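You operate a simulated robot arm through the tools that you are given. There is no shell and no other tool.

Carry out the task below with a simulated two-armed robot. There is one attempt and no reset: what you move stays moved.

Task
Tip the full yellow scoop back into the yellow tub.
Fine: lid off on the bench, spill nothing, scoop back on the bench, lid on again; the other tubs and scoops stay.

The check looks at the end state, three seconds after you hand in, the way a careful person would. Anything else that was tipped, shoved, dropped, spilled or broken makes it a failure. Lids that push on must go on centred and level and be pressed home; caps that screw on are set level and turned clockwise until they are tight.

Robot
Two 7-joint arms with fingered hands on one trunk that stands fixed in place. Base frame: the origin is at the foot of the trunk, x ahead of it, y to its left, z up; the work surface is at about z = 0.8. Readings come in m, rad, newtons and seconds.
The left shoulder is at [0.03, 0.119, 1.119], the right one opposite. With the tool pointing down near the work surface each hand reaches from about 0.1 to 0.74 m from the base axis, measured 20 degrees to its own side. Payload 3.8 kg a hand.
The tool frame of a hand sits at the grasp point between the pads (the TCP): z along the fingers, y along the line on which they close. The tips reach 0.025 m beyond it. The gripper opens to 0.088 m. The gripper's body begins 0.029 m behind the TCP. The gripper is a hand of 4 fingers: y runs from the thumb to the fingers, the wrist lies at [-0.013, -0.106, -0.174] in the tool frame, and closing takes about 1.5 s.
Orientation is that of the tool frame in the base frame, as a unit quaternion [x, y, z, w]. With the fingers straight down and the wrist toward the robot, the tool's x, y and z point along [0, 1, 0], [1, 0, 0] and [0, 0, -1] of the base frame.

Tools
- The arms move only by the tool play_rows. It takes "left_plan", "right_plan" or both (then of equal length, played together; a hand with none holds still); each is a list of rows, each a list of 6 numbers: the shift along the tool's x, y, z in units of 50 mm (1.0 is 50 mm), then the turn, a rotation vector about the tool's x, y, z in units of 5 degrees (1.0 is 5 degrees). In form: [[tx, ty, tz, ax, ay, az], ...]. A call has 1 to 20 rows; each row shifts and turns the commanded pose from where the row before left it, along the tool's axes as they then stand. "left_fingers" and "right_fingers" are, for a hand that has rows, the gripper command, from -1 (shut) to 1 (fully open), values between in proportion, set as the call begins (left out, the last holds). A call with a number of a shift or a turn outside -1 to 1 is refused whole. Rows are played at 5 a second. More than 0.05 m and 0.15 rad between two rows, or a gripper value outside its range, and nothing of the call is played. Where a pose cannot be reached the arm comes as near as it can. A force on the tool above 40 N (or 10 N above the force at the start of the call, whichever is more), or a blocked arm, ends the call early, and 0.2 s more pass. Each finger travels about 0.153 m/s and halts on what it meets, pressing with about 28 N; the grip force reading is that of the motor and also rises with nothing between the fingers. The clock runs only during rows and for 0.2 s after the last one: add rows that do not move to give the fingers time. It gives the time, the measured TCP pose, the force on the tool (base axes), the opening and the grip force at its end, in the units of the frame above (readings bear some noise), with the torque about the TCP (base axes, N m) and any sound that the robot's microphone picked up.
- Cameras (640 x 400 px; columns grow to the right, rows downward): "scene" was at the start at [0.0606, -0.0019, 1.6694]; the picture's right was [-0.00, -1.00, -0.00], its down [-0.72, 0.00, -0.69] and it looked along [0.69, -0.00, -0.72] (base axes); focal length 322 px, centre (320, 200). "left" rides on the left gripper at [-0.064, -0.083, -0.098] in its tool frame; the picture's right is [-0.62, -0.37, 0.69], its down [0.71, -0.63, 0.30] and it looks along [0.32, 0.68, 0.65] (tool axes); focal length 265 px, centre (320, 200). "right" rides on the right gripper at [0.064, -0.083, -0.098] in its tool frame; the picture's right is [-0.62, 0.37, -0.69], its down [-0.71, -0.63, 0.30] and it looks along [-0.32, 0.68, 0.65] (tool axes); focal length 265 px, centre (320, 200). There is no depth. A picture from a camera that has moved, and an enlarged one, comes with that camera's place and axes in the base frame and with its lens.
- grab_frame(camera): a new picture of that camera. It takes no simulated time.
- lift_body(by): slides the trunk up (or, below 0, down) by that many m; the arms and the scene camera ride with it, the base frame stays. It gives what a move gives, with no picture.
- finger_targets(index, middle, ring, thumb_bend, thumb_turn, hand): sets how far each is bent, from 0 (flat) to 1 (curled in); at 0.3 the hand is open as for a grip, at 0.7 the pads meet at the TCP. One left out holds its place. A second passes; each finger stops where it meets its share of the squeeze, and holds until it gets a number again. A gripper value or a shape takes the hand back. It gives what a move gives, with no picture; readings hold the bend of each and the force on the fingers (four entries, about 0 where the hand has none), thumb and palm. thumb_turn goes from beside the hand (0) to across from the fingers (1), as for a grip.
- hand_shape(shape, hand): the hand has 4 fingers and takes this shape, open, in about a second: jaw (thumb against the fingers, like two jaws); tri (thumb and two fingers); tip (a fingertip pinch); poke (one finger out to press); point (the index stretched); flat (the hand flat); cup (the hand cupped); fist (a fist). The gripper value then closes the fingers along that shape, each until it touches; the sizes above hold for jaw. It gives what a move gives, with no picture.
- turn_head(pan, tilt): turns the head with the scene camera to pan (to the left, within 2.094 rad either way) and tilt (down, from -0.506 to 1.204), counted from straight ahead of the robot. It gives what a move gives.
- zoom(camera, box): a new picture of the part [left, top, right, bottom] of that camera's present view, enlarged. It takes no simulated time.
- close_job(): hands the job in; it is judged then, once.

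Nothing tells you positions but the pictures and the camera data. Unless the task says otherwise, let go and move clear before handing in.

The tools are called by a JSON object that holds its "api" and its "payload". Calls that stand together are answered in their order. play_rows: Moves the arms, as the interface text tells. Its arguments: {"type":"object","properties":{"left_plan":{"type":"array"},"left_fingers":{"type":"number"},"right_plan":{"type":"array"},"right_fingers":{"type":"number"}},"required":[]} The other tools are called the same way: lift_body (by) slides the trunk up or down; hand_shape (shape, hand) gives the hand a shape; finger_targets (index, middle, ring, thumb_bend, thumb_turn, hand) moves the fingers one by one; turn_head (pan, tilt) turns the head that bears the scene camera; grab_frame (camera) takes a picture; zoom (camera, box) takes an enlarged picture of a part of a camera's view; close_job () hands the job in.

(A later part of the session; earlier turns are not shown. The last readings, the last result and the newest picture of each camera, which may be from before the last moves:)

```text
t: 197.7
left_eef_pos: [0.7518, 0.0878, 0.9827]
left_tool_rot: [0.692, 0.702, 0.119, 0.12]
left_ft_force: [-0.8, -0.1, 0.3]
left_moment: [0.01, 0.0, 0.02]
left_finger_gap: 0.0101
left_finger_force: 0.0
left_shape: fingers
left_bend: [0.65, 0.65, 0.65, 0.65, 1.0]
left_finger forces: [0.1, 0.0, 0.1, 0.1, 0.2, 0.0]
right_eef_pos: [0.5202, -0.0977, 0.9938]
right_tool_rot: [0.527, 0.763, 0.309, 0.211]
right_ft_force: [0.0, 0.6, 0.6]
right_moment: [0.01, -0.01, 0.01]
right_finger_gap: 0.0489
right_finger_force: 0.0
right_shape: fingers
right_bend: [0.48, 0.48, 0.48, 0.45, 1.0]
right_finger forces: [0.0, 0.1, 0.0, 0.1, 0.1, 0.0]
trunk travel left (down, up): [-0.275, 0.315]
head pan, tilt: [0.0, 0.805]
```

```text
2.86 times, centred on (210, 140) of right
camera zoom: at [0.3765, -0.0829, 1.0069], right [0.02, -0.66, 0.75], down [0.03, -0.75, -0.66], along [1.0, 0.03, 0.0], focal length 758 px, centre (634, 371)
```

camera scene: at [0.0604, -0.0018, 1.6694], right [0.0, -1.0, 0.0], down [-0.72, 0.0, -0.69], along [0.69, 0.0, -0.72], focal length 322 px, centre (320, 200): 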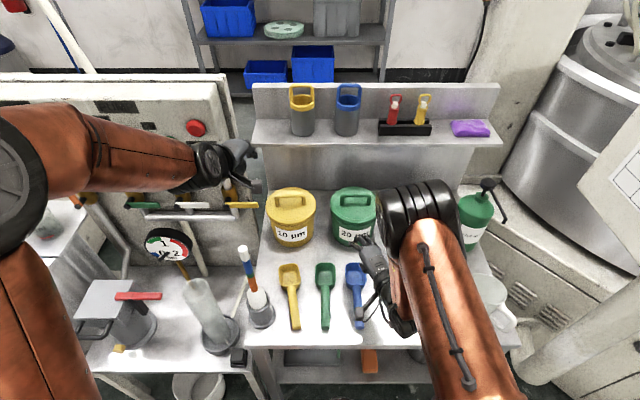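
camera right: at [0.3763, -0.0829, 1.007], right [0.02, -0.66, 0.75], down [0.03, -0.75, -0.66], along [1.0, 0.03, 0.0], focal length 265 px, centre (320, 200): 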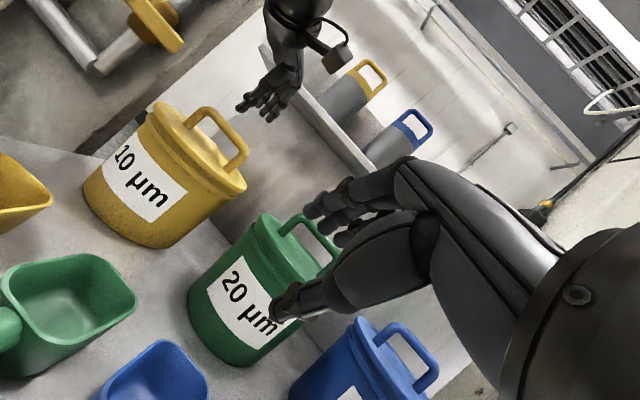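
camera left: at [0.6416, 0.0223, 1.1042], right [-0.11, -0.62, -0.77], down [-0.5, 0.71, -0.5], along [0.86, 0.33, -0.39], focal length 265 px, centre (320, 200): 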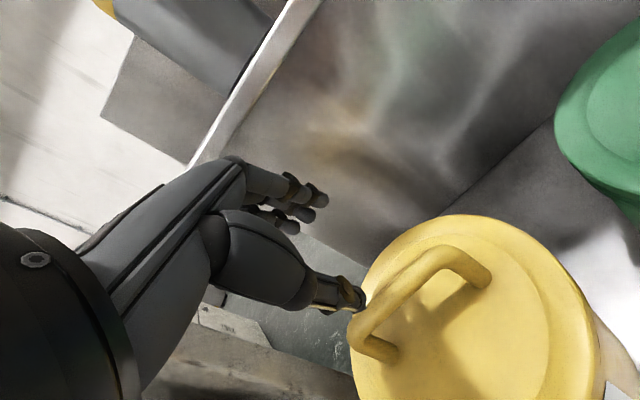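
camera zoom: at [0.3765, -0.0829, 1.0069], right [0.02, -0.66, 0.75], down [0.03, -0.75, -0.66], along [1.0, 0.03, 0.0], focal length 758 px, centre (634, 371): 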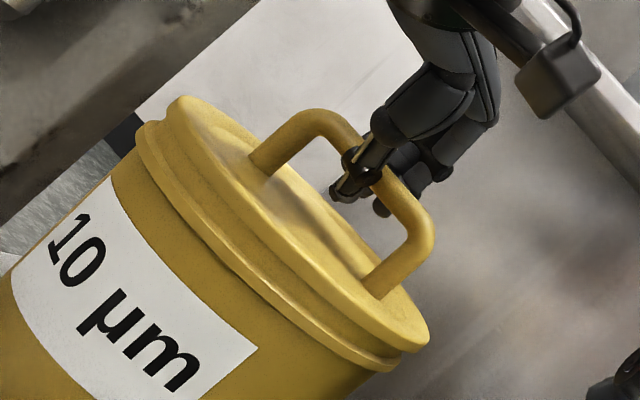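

The pinch shifted the lid back into line with the flange and raised it a few millimetres. I'll look closer, then lower it.

{"api": "zoom", "payload": {"camera": "right", "box": [140, 90, 200, 140]}}

{"api": "zoom", "payload": {"camera": "right", "box": [195, 150, 255, 205]}}

{"api": "zoom", "payload": {"camera": "scene", "box": [262, 180, 322, 230]}}

```text
8.00 times, centred on (170, 115) of right
camera zoom: at [0.3765, -0.0829, 1.0069], right [0.02, -0.66, 0.75], down [0.03, -0.75, -0.66], along [1.0, 0.03, 0.0], focal length 2123 px, centre (1520, 880)
```

zoom: 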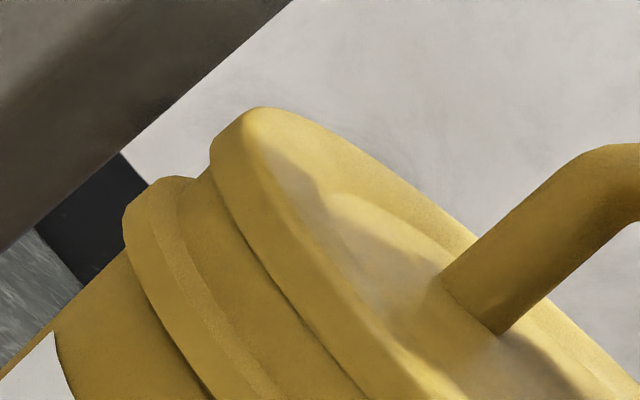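

```text
7.27 times, centred on (225, 178) of right
camera zoom: at [0.3765, -0.0829, 1.0069], right [0.02, -0.66, 0.75], down [0.03, -0.75, -0.66], along [1.0, 0.03, 0.0], focal length 1930 px, centre (1011, 364)
```

zoom: 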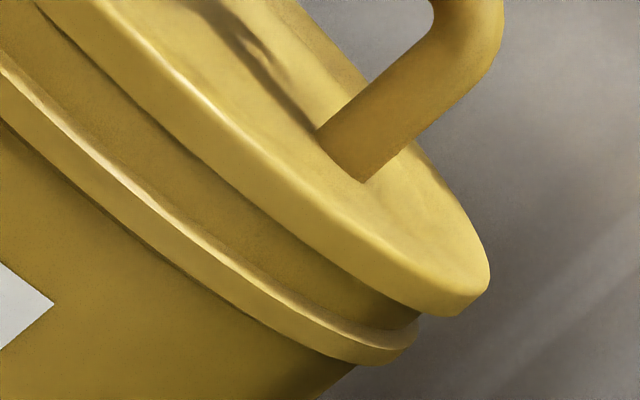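

```text
8.00 times, centred on (292, 205) of scene
camera zoom: at [0.0607, -0.0019, 1.6694], right [0.0, -1.0, 0.0], down [-0.72, 0.0, -0.69], along [0.69, 0.0, -0.72], focal length 2579 px, centre (544, 160)
```

zoom: 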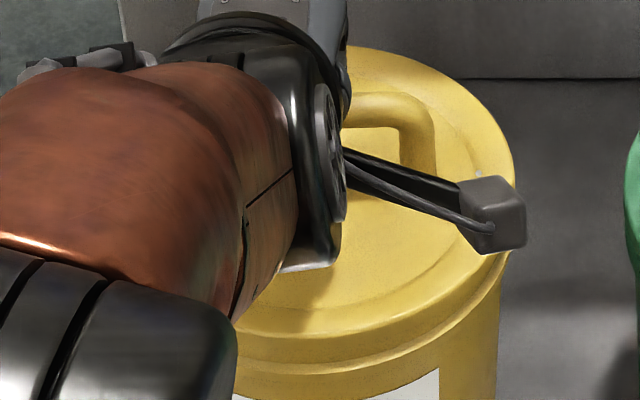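

{"api": "play_rows", "payload": {"left_plan": [[0, -0.014, 0.038, 0, 0, 0], [0, -0.014, 0.038, 0, 0, 0], [0, 0, 0, 0, 0, 0]]}}

{"api": "zoom", "payload": {"camera": "right", "box": [130, 70, 290, 210]}}

{"api": "zoom", "payload": {"camera": "right", "box": [140, 90, 200, 140]}}

{"api": "zoom", "payload": {"camera": "right", "box": [195, 150, 255, 205]}}

```text
t: 198.5
left_eef_pos: [0.7536, 0.0877, 0.9779]
left_tool_rot: [0.692, 0.702, 0.119, 0.12]
left_ft_force: [-0.2, -0.8, -1.0]
left_moment: [0.01, 0.01, -0.03]
left_finger_gap: 0.0101
left_finger_force: 0.1
left_shape: fingers
left_bend: [0.65, 0.65, 0.65, 0.65, 1.0]
left_finger forces: [0.0, 0.0, 0.0, 0.0, 0.1, 0.1]
right_eef_pos: [0.52, -0.0968, 0.9937]
right_tool_rot: [0.527, 0.763, 0.309, 0.211]
right_ft_force: [-0.8, 0.6, -0.3]
right_moment: [-0.03, -0.02, -0.03]
right_finger_gap: 0.0487
right_finger_force: 0.0
right_shape: fingers
right_bend: [0.48, 0.48, 0.48, 0.45, 1.0]
right_finger forces: [0.0, 0.0, 0.1, 0.1, 0.1, 0.0]
trunk travel left (down, up): [-0.275, 0.315]
head pan, tilt: [0.0, 0.805]
```

```text
2.86 times, centred on (210, 140) of right
camera zoom: at [0.3765, -0.0829, 1.0069], right [0.02, -0.66, 0.75], down [0.03, -0.75, -0.66], along [1.0, 0.03, 0.0], focal length 758 px, centre (634, 371)
```

zoom: 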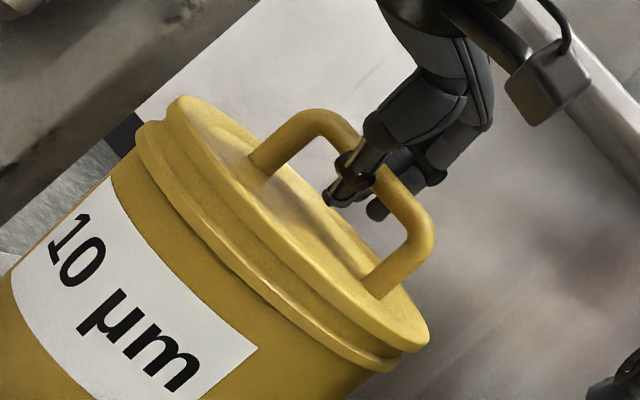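

```text
8.00 times, centred on (170, 115) of right
camera zoom: at [0.3765, -0.0829, 1.0069], right [0.02, -0.66, 0.75], down [0.03, -0.75, -0.66], along [1.0, 0.03, 0.0], focal length 2123 px, centre (1520, 880)
```

zoom: 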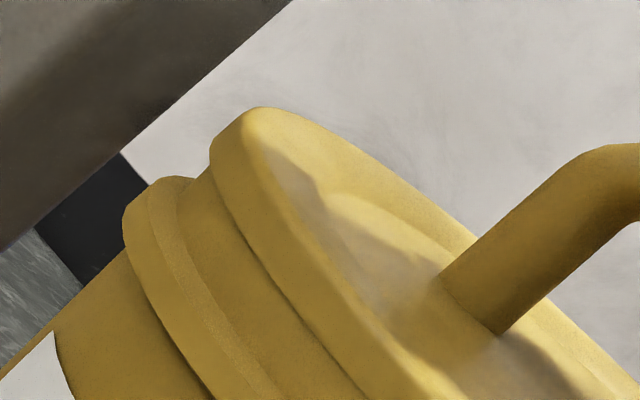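

```text
7.27 times, centred on (225, 178) of right
camera zoom: at [0.3765, -0.0829, 1.0069], right [0.02, -0.66, 0.75], down [0.03, -0.75, -0.66], along [1.0, 0.03, 0.0], focal length 1930 px, centre (1011, 364)
```

zoom: 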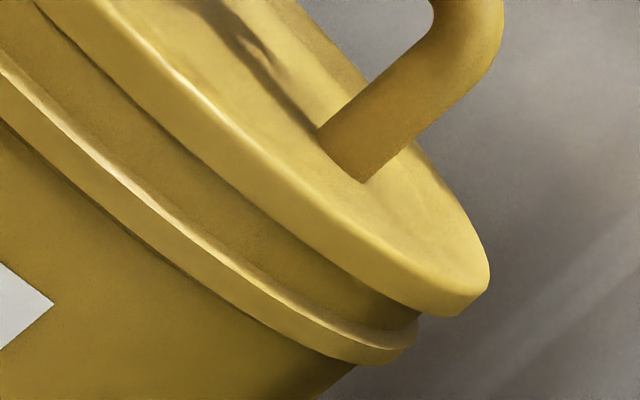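

The lid didn't follow the hand down, so it's resting freely but may have been pushed too far back. I'll open and withdraw upward to see its true position before the next correction.

{"api": "finger_targets", "payload": {"hand": "left", "index": 0.42, "middle": 0.42, "ring": 0.42, "thumb_bend": 0.46}}

{"api": "play_rows", "payload": {"left_plan": [[0, 0.034, -0.094, 0, 0, 0], [0, 0.068, -0.188, 0, 0, 0], [0, 0.068, -0.188, 0, 0, 0], [0, 0.068, -0.188, 0, 0, 0], [0, 0.068, -0.188, 0, 0, 0], [0, 0.068, -0.188, 0, 0, 0], [0, -0.376, -0.137, 0, 0, 0], [0, -0.376, -0.137, 0, 0, 0], [0, -0.376, -0.137, 0, 0, 0], [0, -0.376, -0.137, 0, 0, 0], [0, -0.376, -0.137, 0, 0, 0], [0, -0.376, -0.137, 0, 0, 0], [0, 0.1, -0.376, 0, 0, 0], [0, 0.1, -0.376, 0, 0, 0], [0, 0.1, -0.376, 0, 0, 0], [0, 0.1, -0.376, 0, 0, 0], [0, 0, 0, 0, 0, 0]]}}

{"api": "grab_frame", "payload": {"camera": "scene"}}

{"api": "zoom", "payload": {"camera": "right", "box": [130, 70, 290, 210]}}

```text
t: 199.5
left_eef_pos: [0.7519, 0.0887, 0.9783]
left_tool_rot: [0.692, 0.702, 0.12, 0.121]
left_ft_force: [0.3, -1.0, 0.1]
left_moment: [-0.01, -0.01, 0.0]
left_finger_gap: 0.054
left_finger_force: 0.0
left_shape: fingers
left_bend: [0.42, 0.42, 0.42, 0.46, 1.0]
left_finger forces: [0.0, 0.0, 0.1, 0.0, 0.1, 0.0]
right_eef_pos: [0.5204, -0.0978, 0.993]
right_tool_rot: [0.527, 0.763, 0.31, 0.211]
right_ft_force: [0.3, 0.0, -0.6]
right_moment: [0.0, -0.02, 0.02]
right_finger_gap: 0.0487
right_finger_force: 0.0
right_shape: fingers
right_bend: [0.48, 0.48, 0.48, 0.45, 1.0]
right_finger forces: [0.1, 0.1, 0.0, 0.0, 0.0, 0.1]
trunk travel left (down, up): [-0.275, 0.315]
head pan, tilt: [0.0, 0.805]
```

```text
t: 203.1
left_eef_pos: [0.6281, 0.0869, 1.1137]
left_tool_rot: [0.692, 0.702, 0.119, 0.12]
left_ft_force: [-0.4, 0.3, 0.3]
left_moment: [0.03, -0.04, 0.01]
left_finger_gap: 0.0539
left_finger_force: 0.0
left_shape: fingers
left_bend: [0.42, 0.42, 0.42, 0.46, 1.0]
left_finger forces: [0.0, 0.0, 0.1, 0.0, 0.0, 0.0]
right_eef_pos: [0.5208, -0.0964, 0.993]
right_tool_rot: [0.526, 0.763, 0.31, 0.211]
right_ft_force: [-0.1, -0.2, 0.6]
right_moment: [0.02, 0.02, 0.0]
right_finger_gap: 0.0486
right_finger_force: 0.0
right_shape: fingers
right_bend: [0.48, 0.48, 0.48, 0.45, 1.0]
right_finger forces: [0.0, 0.1, 0.1, 0.1, 0.0, 0.1]
trunk travel left (down, up): [-0.275, 0.315]
head pan, tilt: [0.0, 0.805]
```

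```text
taken
camera scene: at [0.0611, -0.0018, 1.6694], right [0.0, -1.0, 0.0], down [-0.72, 0.0, -0.69], along [0.69, 0.0, -0.72], focal length 322 px, centre (320, 200)
```

scene: 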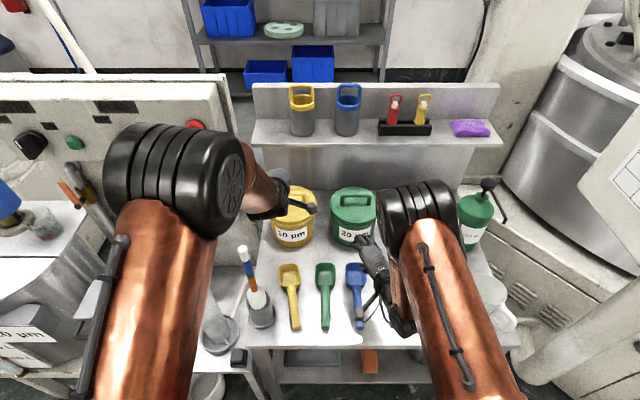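

```text
2.86 times, centred on (210, 140) of right
camera zoom: at [0.3767, -0.0828, 1.0068], right [0.02, -0.66, 0.75], down [0.03, -0.75, -0.66], along [1.0, 0.03, 0.0], focal length 758 px, centre (634, 371)
```

zoom: 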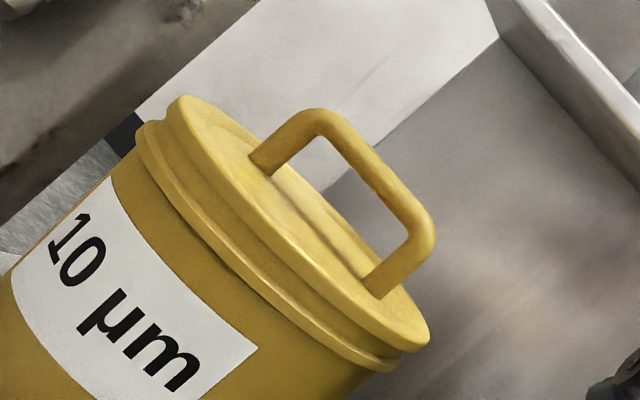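

{"api": "play_rows", "payload": {"left_plan": [[0, -0.262, -0.45, 0, 0, 0], [0, -0.262, -0.45, 0, 0, 0], [0, -0.262, -0.45, 0, 0, 0], [0, -0.262, -0.45, 0, 0, 0], [0, -0.262, -0.45, 0, 0, 0], [0, -0.262, -0.45, 0, 0, 0], [0, 0, 0, 0, -0.342, 0.94], [0, 0, 0, 0, -0.342, 0.94], [0, 0, 0, 0, -0.342, 0.94], [0, 0, 0, 0, -0.342, 0.94], [0, 0, 0, 0, -0.342, 0.94], [0, 0, 0, 0, -0.342, 0.94], [0, 0, 0, 0, -0.342, 0.94], [0, 0, 0, 0, -0.342, 0.94], [0, 0, 0, 0, -0.342, 0.94], [0.566, -0.532, -0.193, 0, 0, 0], [0.566, -0.532, -0.193, 0, 0, 0], [0.566, -0.532, -0.193, 0, 0, 0], [0.566, -0.532, -0.193, 0, 0, 0], [0, 0, 0, 0, 0, 0]]}}

{"api": "zoom", "payload": {"camera": "scene", "box": [262, 180, 322, 230]}}

{"api": "zoom", "payload": {"camera": "scene", "box": [325, 180, 385, 230]}}

{"api": "grab_frame", "payload": {"camera": "scene"}}

{"api": "zoom", "payload": {"camera": "left", "box": [340, 80, 560, 300]}}

```text
t: 207.3
left_eef_pos: [0.5063, 0.2453, 1.2158]
left_tool_rot: [0.908, 0.383, 0.063, 0.16]
left_ft_force: [-0.2, 0.6, -0.4]
left_moment: [0.03, 0.01, 0.02]
left_finger_gap: 0.0541
left_finger_force: 0.1
left_shape: fingers
left_bend: [0.42, 0.42, 0.42, 0.46, 1.0]
left_finger forces: [0.1, 0.0, 0.1, 0.0, 0.0, 0.0]
right_eef_pos: [0.5197, -0.0974, 0.9939]
right_tool_rot: [0.526, 0.764, 0.31, 0.21]
right_ft_force: [0.0, 0.1, -0.4]
right_moment: [0.01, -0.01, -0.04]
right_finger_gap: 0.0488
right_finger_force: 0.1
right_shape: fingers
right_bend: [0.48, 0.48, 0.48, 0.45, 1.0]
right_finger forces: [0.0, 0.0, 0.1, 0.0, 0.1, 0.0]
trunk travel left (down, up): [-0.275, 0.315]
head pan, tilt: [0.0, 0.805]
```

```text
8.00 times, centred on (292, 205) of scene
camera zoom: at [0.0608, -0.0023, 1.6694], right [0.0, -1.0, 0.0], down [-0.72, 0.0, -0.69], along [0.69, 0.0, -0.72], focal length 2579 px, centre (544, 160)
```

zoom: 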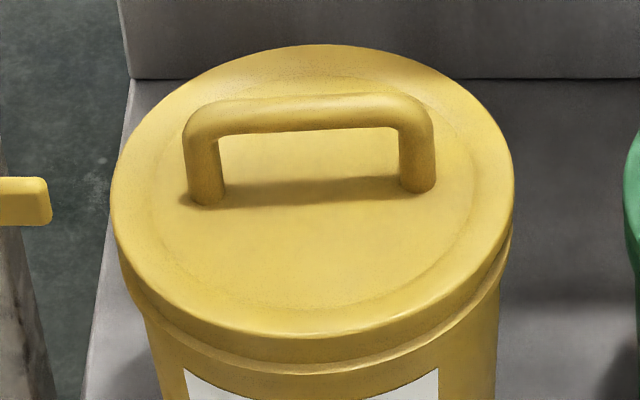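

```text
8.00 times, centred on (355, 205) of scene
camera zoom: at [0.0608, -0.0023, 1.6694], right [0.0, -1.0, 0.0], down [-0.72, 0.0, -0.69], along [0.69, 0.0, -0.72], focal length 2579 px, centre (40, 160)
```

zoom: 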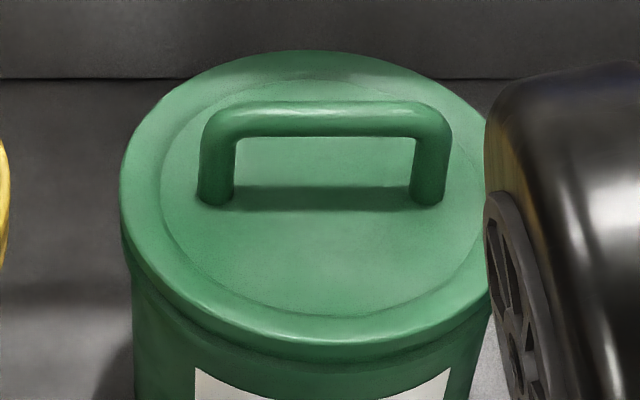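

```text
taken
camera scene: at [0.0608, -0.0023, 1.6694], right [0.0, -1.0, 0.0], down [-0.72, 0.0, -0.69], along [0.69, 0.0, -0.72], focal length 322 px, centre (320, 200)
```

scene: 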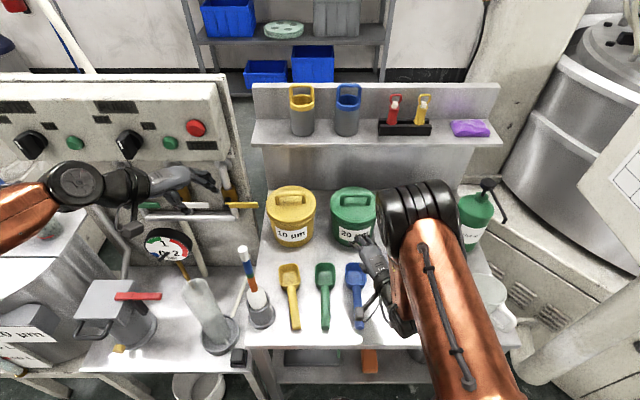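

```text
1.82 times, centred on (450, 190) of left
camera zoom: at [0.3824, 0.2786, 1.2798], right [-0.52, -0.37, -0.77], down [0.15, 0.85, -0.51], along [0.84, -0.37, -0.39], focal length 483 px, centre (84, 218)
```

zoom: 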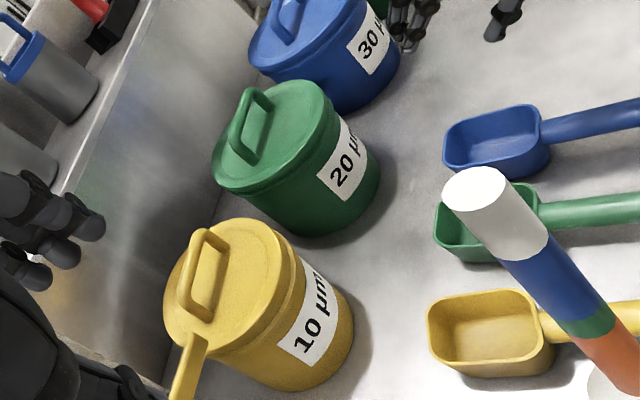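

Now the lid is level but about 3 mm too far back, so the soft pinch overshot. I'll use the more repeatable method: catch the bar in the closed fingers, lift about 1 cm, set down at the removal x of 0.7535 and press. This time I'll release by sliding the thumb out from under the bar so it doesn't drag on the lid.

{"api": "play_rows", "payload": {"left_plan": [[-0.555, 0.522, 0.19, 0, 0, 0], [-0.555, 0.522, 0.19, 0, 0, 0], [-0.555, 0.522, 0.19, 0, 0, 0], [-0.555, 0.522, 0.19, 0, 0, 0], [0, 0, 0, 0, 0.342, -0.94], [0, 0, 0, 0, 0.342, -0.94], [0, 0, 0, 0, 0.342, -0.94], [0, 0, 0, 0, 0.342, -0.94], [0, 0, 0, 0, 0.342, -0.94], [0, 0, 0, 0, 0.342, -0.94], [0, 0, 0, 0, 0.342, -0.94], [0, 0, 0, 0, 0.342, -0.94], [0, 0, 0, 0, 0.342, -0.94], [0, 0, 0, 0, 0, 0]]}}

```text
t: 210.3
left_eef_pos: [0.5078, 0.0906, 1.2135]
left_tool_rot: [0.691, 0.703, 0.12, 0.12]
left_ft_force: [0.6, -0.2, 1.0]
left_moment: [-0.01, 0.02, 0.01]
left_finger_gap: 0.0539
left_finger_force: 0.1
left_shape: fingers
left_bend: [0.42, 0.42, 0.42, 0.46, 1.0]
left_finger forces: [0.1, 0.1, 0.0, 0.0, 0.0, 0.0]
right_eef_pos: [0.5203, -0.0982, 0.9939]
right_tool_rot: [0.527, 0.763, 0.309, 0.211]
right_ft_force: [-0.6, -0.6, -0.4]
right_moment: [-0.02, -0.01, -0.01]
right_finger_gap: 0.0486
right_finger_force: 0.1
right_shape: fingers
right_bend: [0.48, 0.48, 0.48, 0.45, 1.0]
right_finger forces: [0.1, 0.0, 0.0, 0.0, 0.0, 0.0]
trunk travel left (down, up): [-0.275, 0.315]
head pan, tilt: [0.0, 0.805]
```

{"api": "play_rows", "payload": {"left_plan": [[-0.005, 0.209, 0.403, 0, 0, 0], [-0.005, 0.209, 0.403, 0, 0, 0], [-0.005, 0.209, 0.403, 0, 0, 0], [-0.005, 0.209, 0.403, 0, 0, 0], [-0.005, 0.209, 0.403, 0, 0, 0], [-0.005, 0.209, 0.403, 0, 0, 0], [-0.005, 0.209, 0.403, 0, 0, 0], [-0.005, 0.209, 0.403, 0, 0, 0], [-0.005, 0.209, 0.403, 0, 0, 0], [-0.005, 0.209, 0.403, 0, 0, 0], [0, 0.266, 0.182, 0, 0, 0], [0, 0.266, 0.182, 0, 0, 0], [0, 0.266, 0.182, 0, 0, 0], [0, 0.266, 0.182, 0, 0, 0], [0, 0.266, 0.182, 0, 0, 0], [0, 0, 0, 0, 0, 0]]}}

{"api": "grab_frame", "payload": {"camera": "left"}}

```text
t: 213.7
left_eef_pos: [0.752, 0.0909, 1.0386]
left_tool_rot: [0.692, 0.702, 0.119, 0.12]
left_ft_force: [-0.5, 0.0, 0.3]
left_moment: [0.0, 0.02, 0.01]
left_finger_gap: 0.054
left_finger_force: 0.1
left_shape: fingers
left_bend: [0.42, 0.42, 0.42, 0.46, 1.0]
left_finger forces: [0.0, 0.0, 0.0, 0.1, 0.0, 0.1]
right_eef_pos: [0.5202, -0.0974, 0.9941]
right_tool_rot: [0.527, 0.763, 0.31, 0.211]
right_ft_force: [-0.5, -0.2, 0.7]
right_moment: [0.03, 0.0, 0.0]
right_finger_gap: 0.0488
right_finger_force: 0.1
right_shape: fingers
right_bend: [0.48, 0.48, 0.48, 0.45, 1.0]
right_finger forces: [0.1, 0.0, 0.0, 0.1, 0.0, 0.0]
trunk travel left (down, up): [-0.275, 0.315]
head pan, tilt: [0.0, 0.805]
```

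```text
taken
camera left: at [0.6411, 0.0258, 1.1045], right [-0.11, -0.62, -0.77], down [-0.5, 0.71, -0.5], along [0.86, 0.33, -0.39], focal length 265 px, centre (320, 200)
```

left: 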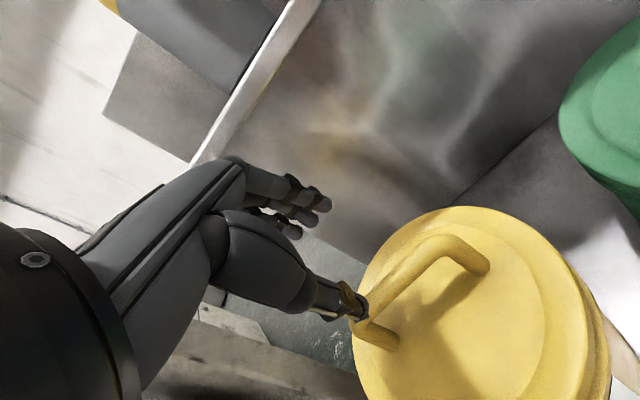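

{"api": "play_rows", "payload": {"left_plan": [[-0.008, -0.066, 0.208, 0, 0, 0], [-0.008, -0.066, 0.208, 0, 0, 0], [-0.008, -0.066, 0.208, 0, 0, 0], [-0.008, -0.066, 0.208, 0, 0, 0], [-0.008, -0.066, 0.208, 0, 0, 0], [0, 0, 0, 0, 0, 0]]}}

{"api": "finger_targets", "payload": {"hand": "left", "index": 0.55, "middle": 0.55, "ring": 0.55, "thumb_bend": 0.57}}

{"api": "play_rows", "payload": {"left_plan": [[0, -0.027, 0.075, 0, 0, 0], [0, -0.027, 0.075, 0, 0, 0], [0, -0.027, 0.075, 0, 0, 0], [0, 0, 0, 0, 0, 0]]}}

{"api": "zoom", "payload": {"camera": "left", "box": [180, 130, 520, 380]}}

{"api": "zoom", "payload": {"camera": "right", "box": [130, 70, 290, 210]}}

```text
t: 215.1
left_eef_pos: [0.7533, 0.0867, 0.9836]
left_tool_rot: [0.693, 0.701, 0.119, 0.12]
left_ft_force: [-0.2, 0.2, -0.4]
left_moment: [0.0, 0.03, -0.02]
left_finger_gap: 0.0541
left_finger_force: 0.1
left_shape: fingers
left_bend: [0.42, 0.42, 0.42, 0.46, 1.0]
left_finger forces: [0.1, 0.0, 0.1, 0.0, 0.1, 0.0]
right_eef_pos: [0.5207, -0.0976, 0.9938]
right_tool_rot: [0.526, 0.763, 0.309, 0.211]
right_ft_force: [-0.9, -0.1, 0.5]
right_moment: [-0.03, -0.03, 0.03]
right_finger_gap: 0.0486
right_finger_force: 0.1
right_shape: fingers
right_bend: [0.48, 0.48, 0.48, 0.45, 1.0]
right_finger forces: [0.0, 0.0, 0.1, 0.0, 0.0, 0.1]
trunk travel left (down, up): [-0.275, 0.315]
head pan, tilt: [0.0, 0.805]
```

```text
t: 216.1
left_eef_pos: [0.753, 0.0872, 0.984]
left_tool_rot: [0.692, 0.702, 0.12, 0.12]
left_ft_force: [-0.1, 0.8, -0.1]
left_moment: [0.03, -0.03, 0.02]
left_finger_gap: 0.0302
left_finger_force: 0.1
left_shape: fingers
left_bend: [0.55, 0.55, 0.55, 0.56, 1.0]
left_finger forces: [0.0, 0.0, 0.0, 0.0, 0.0, 0.0]
right_eef_pos: [0.52, -0.0975, 0.9932]
right_tool_rot: [0.526, 0.763, 0.311, 0.211]
right_ft_force: [-0.8, -1.4, 0.6]
right_moment: [-0.02, 0.01, 0.0]
right_finger_gap: 0.0487
right_finger_force: 0.0
right_shape: fingers
right_bend: [0.48, 0.48, 0.48, 0.45, 1.0]
right_finger forces: [0.0, 0.0, 0.1, 0.1, 0.1, 0.1]
trunk travel left (down, up): [-0.275, 0.315]
head pan, tilt: [0.0, 0.805]
```

```text
t: 217.1
left_eef_pos: [0.7534, 0.0865, 0.9726]
left_tool_rot: [0.692, 0.701, 0.12, 0.121]
left_ft_force: [-1.1, 0.0, 4.5]
left_moment: [0.0, 0.08, 0.02]
left_finger_gap: 0.029
left_finger_force: 2.2
left_shape: fingers
left_bend: [0.55, 0.55, 0.55, 0.57, 1.0]
left_finger forces: [0.1, 0.0, 0.0, 0.1, 4.4, 0.0]
right_eef_pos: [0.5204, -0.0972, 0.9946]
right_tool_rot: [0.527, 0.763, 0.31, 0.211]
right_ft_force: [0.7, -0.5, 0.5]
right_moment: [0.03, -0.01, 0.01]
right_finger_gap: 0.0487
right_finger_force: 0.0
right_shape: fingers
right_bend: [0.48, 0.48, 0.48, 0.45, 1.0]
right_finger forces: [0.0, 0.0, 0.0, 0.0, 0.1, 0.1]
trunk travel left (down, up): [-0.275, 0.315]
head pan, tilt: [0.0, 0.805]
```

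```text
1.60 times, centred on (350, 255) of left
camera zoom: at [0.6429, 0.022, 1.0374], right [-0.11, -0.62, -0.77], down [-0.5, 0.71, -0.5], along [0.86, 0.33, -0.39], focal length 425 px, centre (272, 112)
```

zoom: 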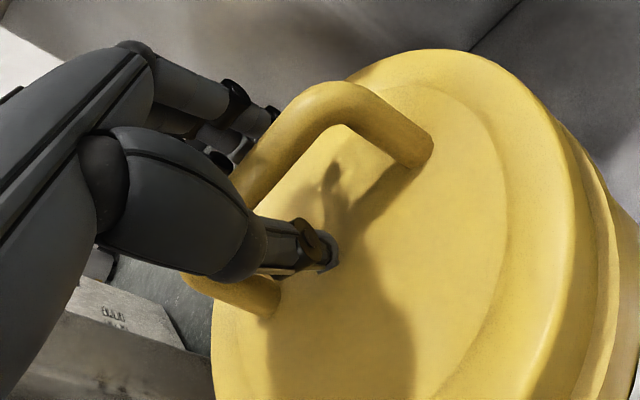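

```text
2.86 times, centred on (210, 140) of right
camera zoom: at [0.376, -0.083, 1.0071], right [0.02, -0.66, 0.75], down [0.03, -0.75, -0.66], along [1.0, 0.03, 0.0], focal length 758 px, centre (634, 371)
```

zoom: 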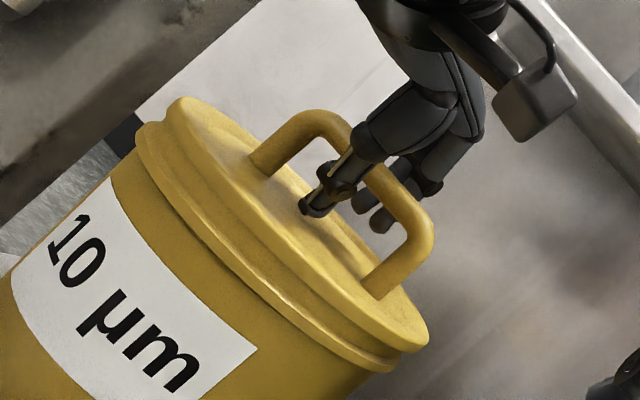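

{"api": "finger_targets", "payload": {"hand": "left", "index": 0.69, "middle": 0.69, "ring": 0.69, "thumb_bend": 0.7}}

{"api": "zoom", "payload": {"camera": "left", "box": [180, 130, 520, 380]}}

{"api": "zoom", "payload": {"camera": "right", "box": [130, 70, 290, 210]}}

```text
t: 218.1
left_eef_pos: [0.7538, 0.0862, 0.971]
left_tool_rot: [0.692, 0.702, 0.12, 0.12]
left_ft_force: [-0.2, 0.4, -0.7]
left_moment: [0.0, -0.02, 0.0]
left_finger_gap: 0.0004
left_finger_force: 0.1
left_shape: fingers
left_bend: [0.69, 0.69, 0.69, 0.7, 1.0]
left_finger forces: [0.0, 0.0, 0.0, 0.0, 0.0, 0.0]
right_eef_pos: [0.52, -0.0979, 0.9937]
right_tool_rot: [0.526, 0.763, 0.31, 0.211]
right_ft_force: [0.9, 0.7, 0.3]
right_moment: [-0.02, 0.01, 0.0]
right_finger_gap: 0.0487
right_finger_force: 0.1
right_shape: fingers
right_bend: [0.48, 0.48, 0.48, 0.45, 1.0]
right_finger forces: [0.1, 0.0, 0.1, 0.1, 0.0, 0.0]
trunk travel left (down, up): [-0.275, 0.315]
head pan, tilt: [0.0, 0.805]
```

```text
1.60 times, centred on (350, 255) of left
camera zoom: at [0.643, 0.0221, 1.0365], right [-0.11, -0.62, -0.77], down [-0.5, 0.71, -0.5], along [0.86, 0.33, -0.39], focal length 425 px, centre (272, 112)
```

zoom: 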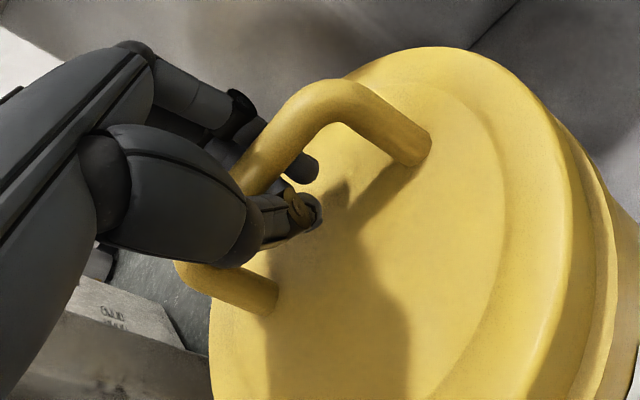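

```text
2.86 times, centred on (210, 140) of right
camera zoom: at [0.3765, -0.0829, 1.0069], right [0.02, -0.66, 0.75], down [0.03, -0.75, -0.66], along [1.0, 0.03, 0.0], focal length 758 px, centre (634, 371)
```

zoom: 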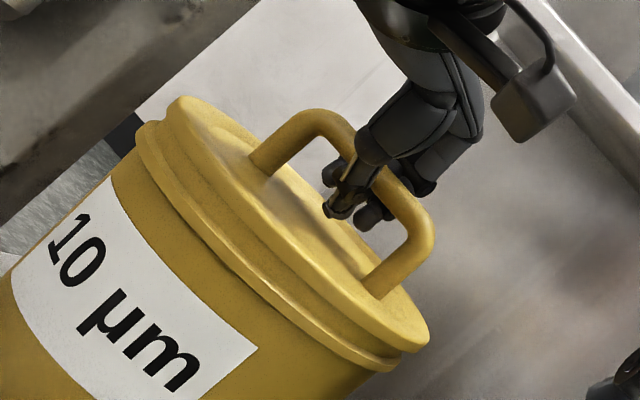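

The bar is caught. I'll lock the grip and lift about 1 cm to let the lid settle into the hand.

{"api": "play_rows", "payload": {"left_plan": [[0, 0, 0, 0, 0, 0], [0, 0, 0, 0, 0, 0], [0, 0, 0, 0, 0, 0], [0, 0, 0, 0, 0, 0], [0, 0.02, -0.056, 0, 0, 0], [0, 0.027, -0.075, 0, 0, 0], [0, 0.027, -0.075, 0, 0, 0], [0, 0.027, -0.075, 0, 0, 0], [0, 0, 0, 0, 0, 0], [0, 0, 0, 0, 0, 0]], "left_fingers": -1}}

{"api": "zoom", "payload": {"camera": "right", "box": [130, 70, 290, 210]}}

{"api": "zoom", "payload": {"camera": "scene", "box": [262, 180, 322, 230]}}

{"api": "zoom", "payload": {"camera": "left", "box": [250, 130, 630, 400]}}

```text
t: 220.3
left_eef_pos: [0.7536, 0.0872, 0.9843]
left_tool_rot: [0.692, 0.701, 0.12, 0.121]
left_ft_force: [0.1, 0.1, 0.1]
left_moment: [-0.02, -0.02, -0.02]
left_finger_gap: 0.0
left_finger_force: 28.2
left_shape: jaw
left_bend: [0.7, 0.7, 0.7, 0.69, 1.0]
left_finger forces: [5.5, 0.0, 2.0, 0.0, 8.2, 0.1]
right_eef_pos: [0.52, -0.0979, 0.9943]
right_tool_rot: [0.526, 0.764, 0.309, 0.211]
right_ft_force: [-0.1, -0.2, 0.2]
right_moment: [0.02, 0.01, 0.01]
right_finger_gap: 0.0489
right_finger_force: 0.0
right_shape: fingers
right_bend: [0.48, 0.48, 0.48, 0.45, 1.0]
right_finger forces: [0.0, 0.0, 0.0, 0.0, 0.0, 0.0]
trunk travel left (down, up): [-0.275, 0.315]
head pan, tilt: [0.0, 0.805]
```

```text
2.86 times, centred on (210, 140) of right
camera zoom: at [0.3766, -0.0829, 1.0069], right [0.02, -0.66, 0.75], down [0.03, -0.75, -0.66], along [1.0, 0.03, 0.0], focal length 758 px, centre (634, 371)
```

zoom: 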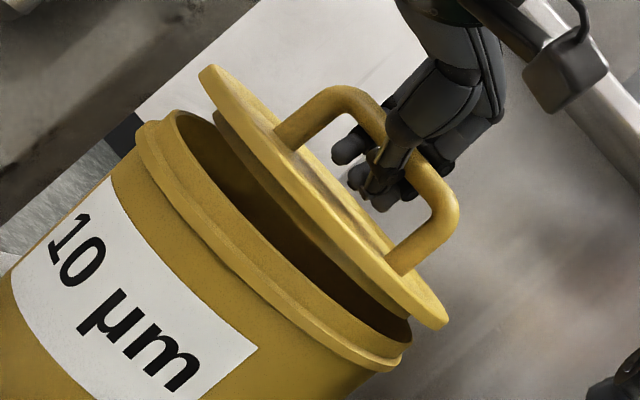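

```text
8.00 times, centred on (292, 205) of scene
camera zoom: at [0.0608, -0.0019, 1.6694], right [0.0, -1.0, 0.0], down [-0.72, 0.0, -0.69], along [0.69, 0.0, -0.72], focal length 2579 px, centre (544, 160)
```

zoom: 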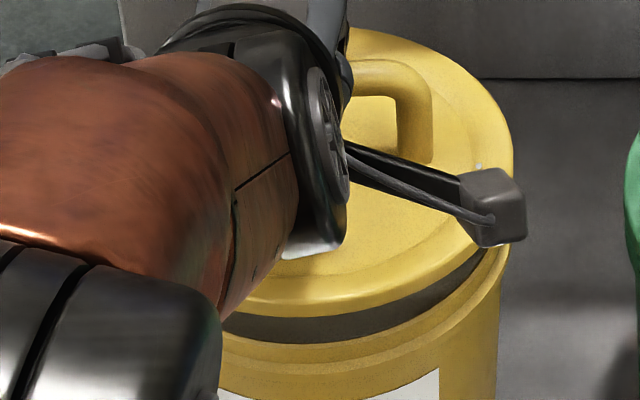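

```text
1.48 times, centred on (440, 265) of left
camera zoom: at [0.6431, 0.0226, 1.0513], right [-0.11, -0.62, -0.77], down [-0.5, 0.71, -0.5], along [0.86, 0.33, -0.39], focal length 393 px, centre (142, 104)
```

zoom: 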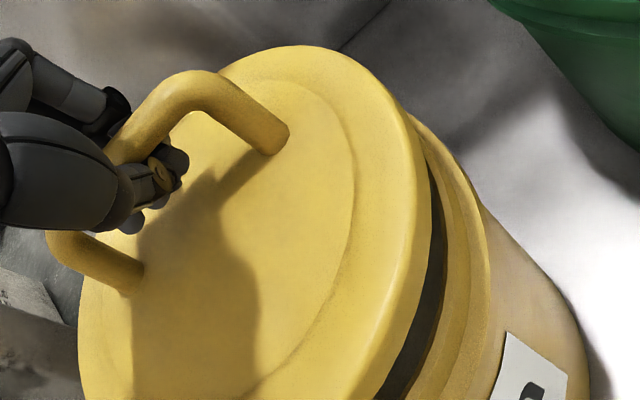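

I can now see the lid's shallow plug and the tub's open neck. The plug lines up laterally to within about 1 mm. I'll lower it again at this x position.

{"api": "play_rows", "payload": {"left_plan": [[0, -0.02, 0.056, 0, 0, 0], [0, -0.02, 0.056, 0, 0, 0], [0, 0, 0, 0, 0, 0]]}}

{"api": "zoom", "payload": {"camera": "right", "box": [130, 70, 290, 210]}}

{"api": "zoom", "payload": {"camera": "scene", "box": [262, 180, 322, 230]}}

```text
t: 221.1
left_eef_pos: [0.7543, 0.0871, 0.9798]
left_tool_rot: [0.692, 0.701, 0.12, 0.121]
left_ft_force: [-0.1, -0.8, -0.7]
left_moment: [-0.03, 0.01, -0.01]
left_finger_gap: 0.0
left_finger_force: 27.5
left_shape: jaw
left_bend: [0.7, 0.7, 0.7, 0.69, 1.0]
left_finger forces: [5.6, 0.0, 2.0, 0.0, 8.2, 0.0]
right_eef_pos: [0.5206, -0.0976, 0.9934]
right_tool_rot: [0.527, 0.763, 0.309, 0.211]
right_ft_force: [0.3, 0.2, -1.0]
right_moment: [0.01, 0.0, 0.02]
right_finger_gap: 0.0487
right_finger_force: 0.1
right_shape: fingers
right_bend: [0.48, 0.48, 0.48, 0.45, 1.0]
right_finger forces: [0.0, 0.1, 0.1, 0.1, 0.1, 0.0]
trunk travel left (down, up): [-0.275, 0.315]
head pan, tilt: [0.0, 0.805]
```

```text
2.86 times, centred on (210, 140) of right
camera zoom: at [0.3766, -0.0829, 1.0069], right [0.02, -0.66, 0.75], down [0.03, -0.75, -0.66], along [1.0, 0.03, 0.0], focal length 758 px, centre (634, 371)
```

zoom: 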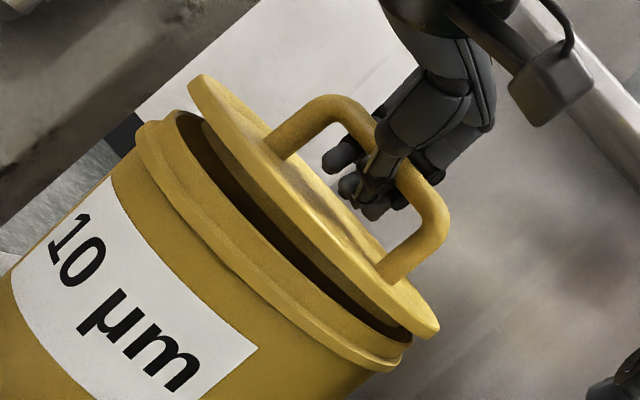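

```text
8.00 times, centred on (292, 205) of scene
camera zoom: at [0.0608, -0.0018, 1.6694], right [0.0, -1.0, 0.0], down [-0.72, 0.0, -0.69], along [0.69, 0.0, -0.72], focal length 2579 px, centre (544, 160)
```

zoom: 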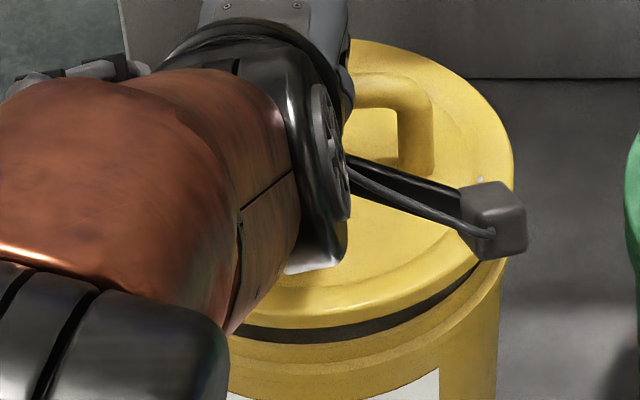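

{"api": "play_rows", "payload": {"left_plan": [[-0.02, -0.014, 0.038, 0, 0, 0], [0, -0.014, 0.038, 0, 0, 0], [0, -0.014, 0.038, 0, 0, 0], [0, 0, 0, 0, 0, 0]]}}

{"api": "zoom", "payload": {"camera": "right", "box": [130, 70, 290, 210]}}

{"api": "zoom", "payload": {"camera": "scene", "box": [262, 180, 322, 230]}}

```text
t: 222.1
left_eef_pos: [0.7543, 0.085, 0.9742]
left_tool_rot: [0.692, 0.701, 0.119, 0.121]
left_ft_force: [-0.5, 0.1, -1.0]
left_moment: [-0.02, 0.0, -0.01]
left_finger_gap: 0.0002
left_finger_force: 27.8
left_shape: jaw
left_bend: [0.7, 0.7, 0.7, 0.69, 1.0]
left_finger forces: [5.6, 0.0, 2.0, 0.0, 8.2, 0.1]
right_eef_pos: [0.5216, -0.0969, 0.9941]
right_tool_rot: [0.527, 0.763, 0.309, 0.211]
right_ft_force: [-1.0, 0.1, -0.2]
right_moment: [0.02, 0.03, 0.01]
right_finger_gap: 0.0488
right_finger_force: 0.1
right_shape: fingers
right_bend: [0.48, 0.48, 0.48, 0.45, 1.0]
right_finger forces: [0.0, 0.0, 0.1, 0.1, 0.0, 0.1]
trunk travel left (down, up): [-0.275, 0.315]
head pan, tilt: [0.0, 0.805]
```

```text
2.86 times, centred on (210, 140) of right
camera zoom: at [0.3766, -0.0829, 1.0069], right [0.02, -0.66, 0.75], down [0.03, -0.75, -0.66], along [1.0, 0.03, 0.0], focal length 758 px, centre (634, 371)
```

zoom: 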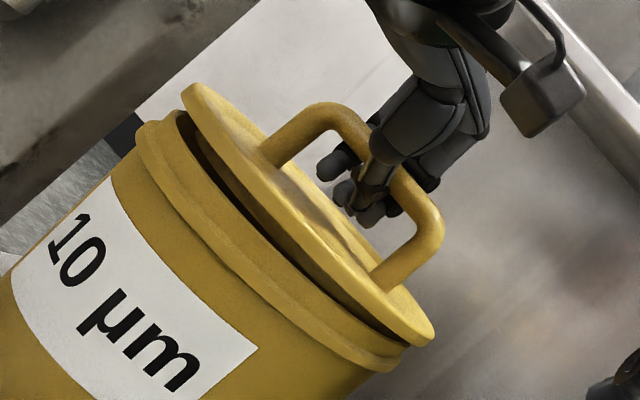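

```text
8.00 times, centred on (292, 205) of scene
camera zoom: at [0.0608, -0.0019, 1.6694], right [0.0, -1.0, 0.0], down [-0.72, 0.0, -0.69], along [0.69, 0.0, -0.72], focal length 2579 px, centre (544, 160)
```

zoom: 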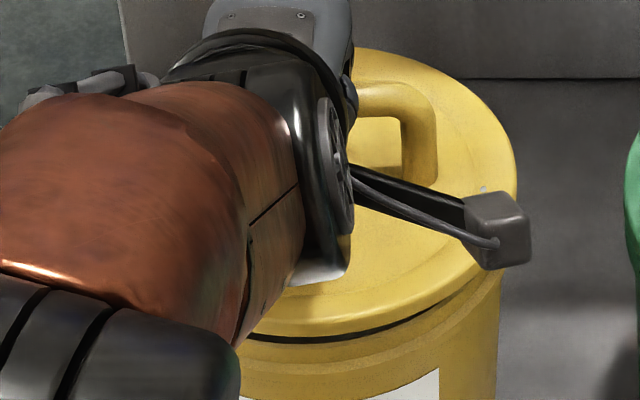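

{"api": "play_rows", "payload": {"left_plan": [[0.01, -0.014, 0.038, 0, 0, 0], [0, -0.014, 0.038, 0, 0, 0], [0, 0, 0, 0, 0, 0]]}}

{"api": "zoom", "payload": {"camera": "right", "box": [130, 70, 290, 210]}}

{"api": "zoom", "payload": {"camera": "scene", "box": [262, 180, 322, 230]}}

```text
t: 222.9
left_eef_pos: [0.7545, 0.0863, 0.9695]
left_tool_rot: [0.692, 0.701, 0.119, 0.12]
left_ft_force: [0.0, -0.6, 0.0]
left_moment: [0.01, 0.02, 0.0]
left_finger_gap: 0.0
left_finger_force: 27.7
left_shape: jaw
left_bend: [0.7, 0.7, 0.7, 0.69, 1.0]
left_finger forces: [5.1, 0.0, 2.1, 0.0, 8.3, 0.1]
right_eef_pos: [0.5197, -0.0973, 0.9935]
right_tool_rot: [0.526, 0.763, 0.309, 0.211]
right_ft_force: [1.2, -0.1, 1.1]
right_moment: [0.03, 0.0, 0.0]
right_finger_gap: 0.0486
right_finger_force: 0.0
right_shape: fingers
right_bend: [0.48, 0.48, 0.48, 0.45, 1.0]
right_finger forces: [0.0, 0.1, 0.0, 0.1, 0.1, 0.0]
trunk travel left (down, up): [-0.275, 0.315]
head pan, tilt: [0.0, 0.805]
```

```text
2.86 times, centred on (210, 140) of right
camera zoom: at [0.3765, -0.0829, 1.0069], right [0.02, -0.66, 0.75], down [0.03, -0.75, -0.66], along [1.0, 0.03, 0.0], focal length 758 px, centre (634, 371)
```

zoom: 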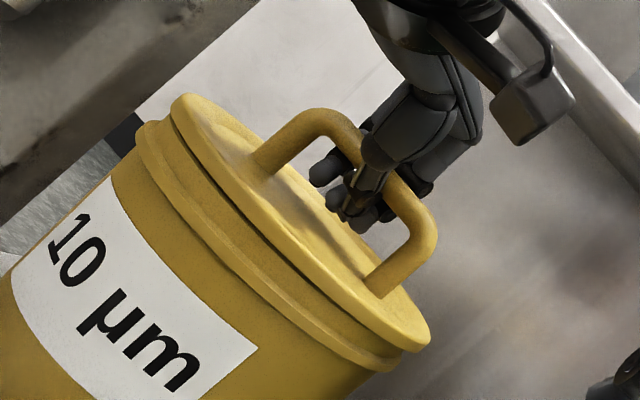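

```text
8.00 times, centred on (292, 205) of scene
camera zoom: at [0.0608, -0.0019, 1.6694], right [0.0, -1.0, 0.0], down [-0.72, 0.0, -0.69], along [0.69, 0.0, -0.72], focal length 2579 px, centre (544, 160)
```

zoom: 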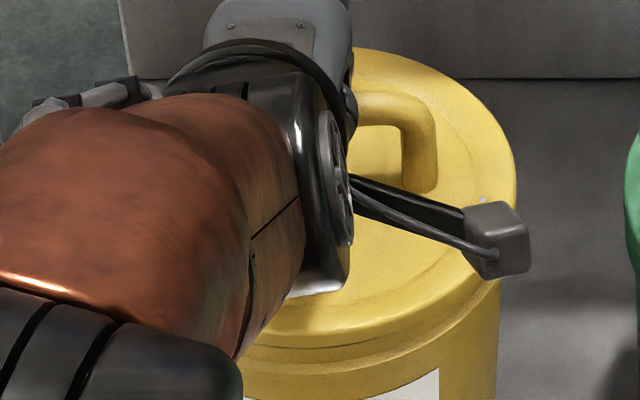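

This looks well centred now, matching the original reference points. I'll lower to landing and press.

{"api": "play_rows", "payload": {"left_plan": [[0, -0.014, 0.038, 0, 0, 0], [0, -0.014, 0.038, 0, 0, 0], [0, 0, 0, 0, 0, 0]]}}

{"api": "zoom", "payload": {"camera": "right", "box": [130, 70, 290, 210]}}

{"api": "zoom", "payload": {"camera": "scene", "box": [262, 180, 322, 230]}}

```text
t: 223.7
left_eef_pos: [0.7538, 0.0865, 0.967]
left_tool_rot: [0.692, 0.702, 0.12, 0.12]
left_ft_force: [0.8, 0.0, 1.6]
left_moment: [0.02, -0.01, -0.01]
left_finger_gap: 0.0003
left_finger_force: 27.9
left_shape: jaw
left_bend: [0.7, 0.7, 0.7, 0.7, 1.0]
left_finger forces: [2.8, 0.0, 1.3, 0.1, 3.1, 0.0]
right_eef_pos: [0.5202, -0.0978, 0.9944]
right_tool_rot: [0.526, 0.763, 0.31, 0.211]
right_ft_force: [0.0, -0.3, 0.6]
right_moment: [0.0, 0.02, -0.01]
right_finger_gap: 0.0489
right_finger_force: 0.0
right_shape: fingers
right_bend: [0.48, 0.48, 0.48, 0.45, 1.0]
right_finger forces: [0.0, 0.0, 0.0, 0.1, 0.0, 0.0]
trunk travel left (down, up): [-0.275, 0.315]
head pan, tilt: [0.0, 0.805]
```

```text
2.86 times, centred on (210, 140) of right
camera zoom: at [0.3765, -0.083, 1.0069], right [0.02, -0.66, 0.75], down [0.03, -0.75, -0.66], along [1.0, 0.03, 0.0], focal length 758 px, centre (634, 371)
```

zoom: 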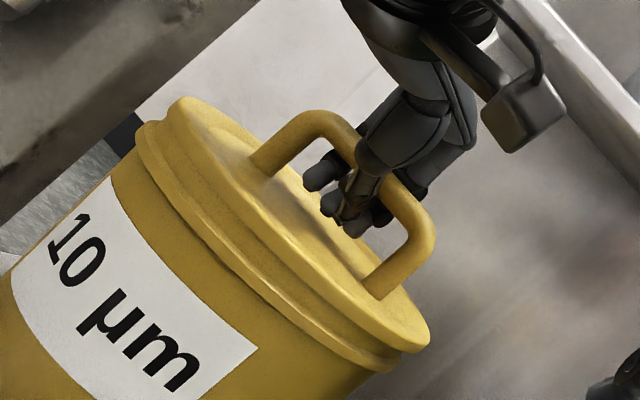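

```text
8.00 times, centred on (292, 205) of scene
camera zoom: at [0.0606, -0.002, 1.6694], right [0.0, -1.0, 0.0], down [-0.72, 0.0, -0.69], along [0.69, 0.0, -0.72], focal length 2579 px, centre (544, 160)
```

zoom: 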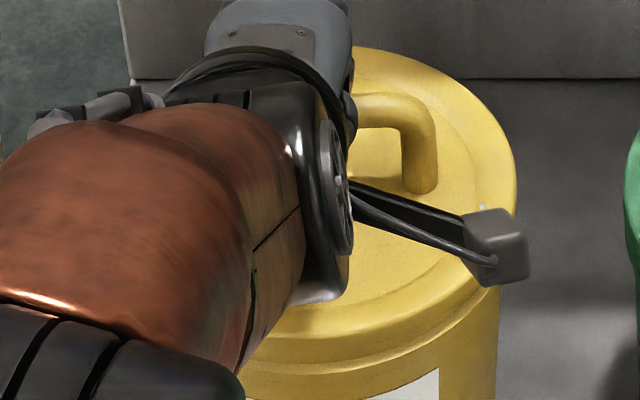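

Landed. I'll press down again at the centre while watching the force and position.

{"api": "play_rows", "payload": {"left_plan": [[0, -0.02, 0.056, 0, 0, 0], [0, -0.02, 0.056, 0, 0, 0], [0, -0.014, 0.038, 0, 0, 0], [0, 0, 0, 0, 0, 0]]}}

{"api": "zoom", "payload": {"camera": "right", "box": [130, 70, 290, 210]}}

{"api": "zoom", "payload": {"camera": "scene", "box": [262, 180, 322, 230]}}

```text
t: 224.7
left_eef_pos: [0.7535, 0.0867, 0.9614]
left_tool_rot: [0.692, 0.701, 0.122, 0.121]
left_ft_force: [2.6, 2.0, 12.7]
left_moment: [0.12, -0.09, 0.0]
left_finger_gap: 0.0003
left_finger_force: 28.2
left_shape: jaw
left_bend: [0.7, 0.7, 0.7, 0.7, 1.0]
left_finger forces: [0.8, 24.5, 0.0, 0.1, 0.1, 0.0]
right_eef_pos: [0.5184, -0.0964, 0.9946]
right_tool_rot: [0.526, 0.763, 0.311, 0.211]
right_ft_force: [0.4, 0.0, 0.1]
right_moment: [-0.01, 0.01, 0.01]
right_finger_gap: 0.0488
right_finger_force: 0.1
right_shape: fingers
right_bend: [0.48, 0.48, 0.48, 0.45, 1.0]
right_finger forces: [0.0, 0.1, 0.0, 0.0, 0.0, 0.1]
trunk travel left (down, up): [-0.275, 0.315]
head pan, tilt: [0.0, 0.805]
```

```text
2.86 times, centred on (210, 140) of right
camera zoom: at [0.3755, -0.0828, 1.0074], right [0.02, -0.66, 0.75], down [0.03, -0.75, -0.66], along [1.0, 0.03, 0.0], focal length 758 px, centre (634, 371)
```

zoom: 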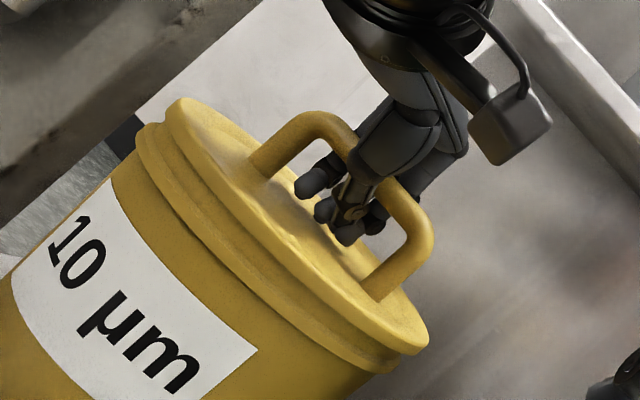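

```text
8.00 times, centred on (292, 205) of scene
camera zoom: at [0.059, -0.0017, 1.6696], right [0.0, -1.0, 0.0], down [-0.72, 0.0, -0.69], along [0.69, 0.0, -0.72], focal length 2579 px, centre (544, 160)
```

zoom: 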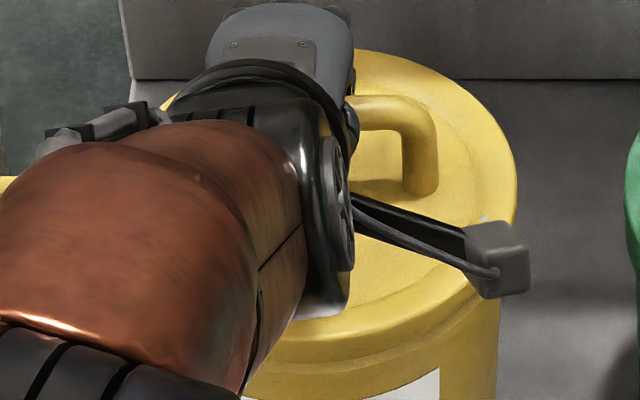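

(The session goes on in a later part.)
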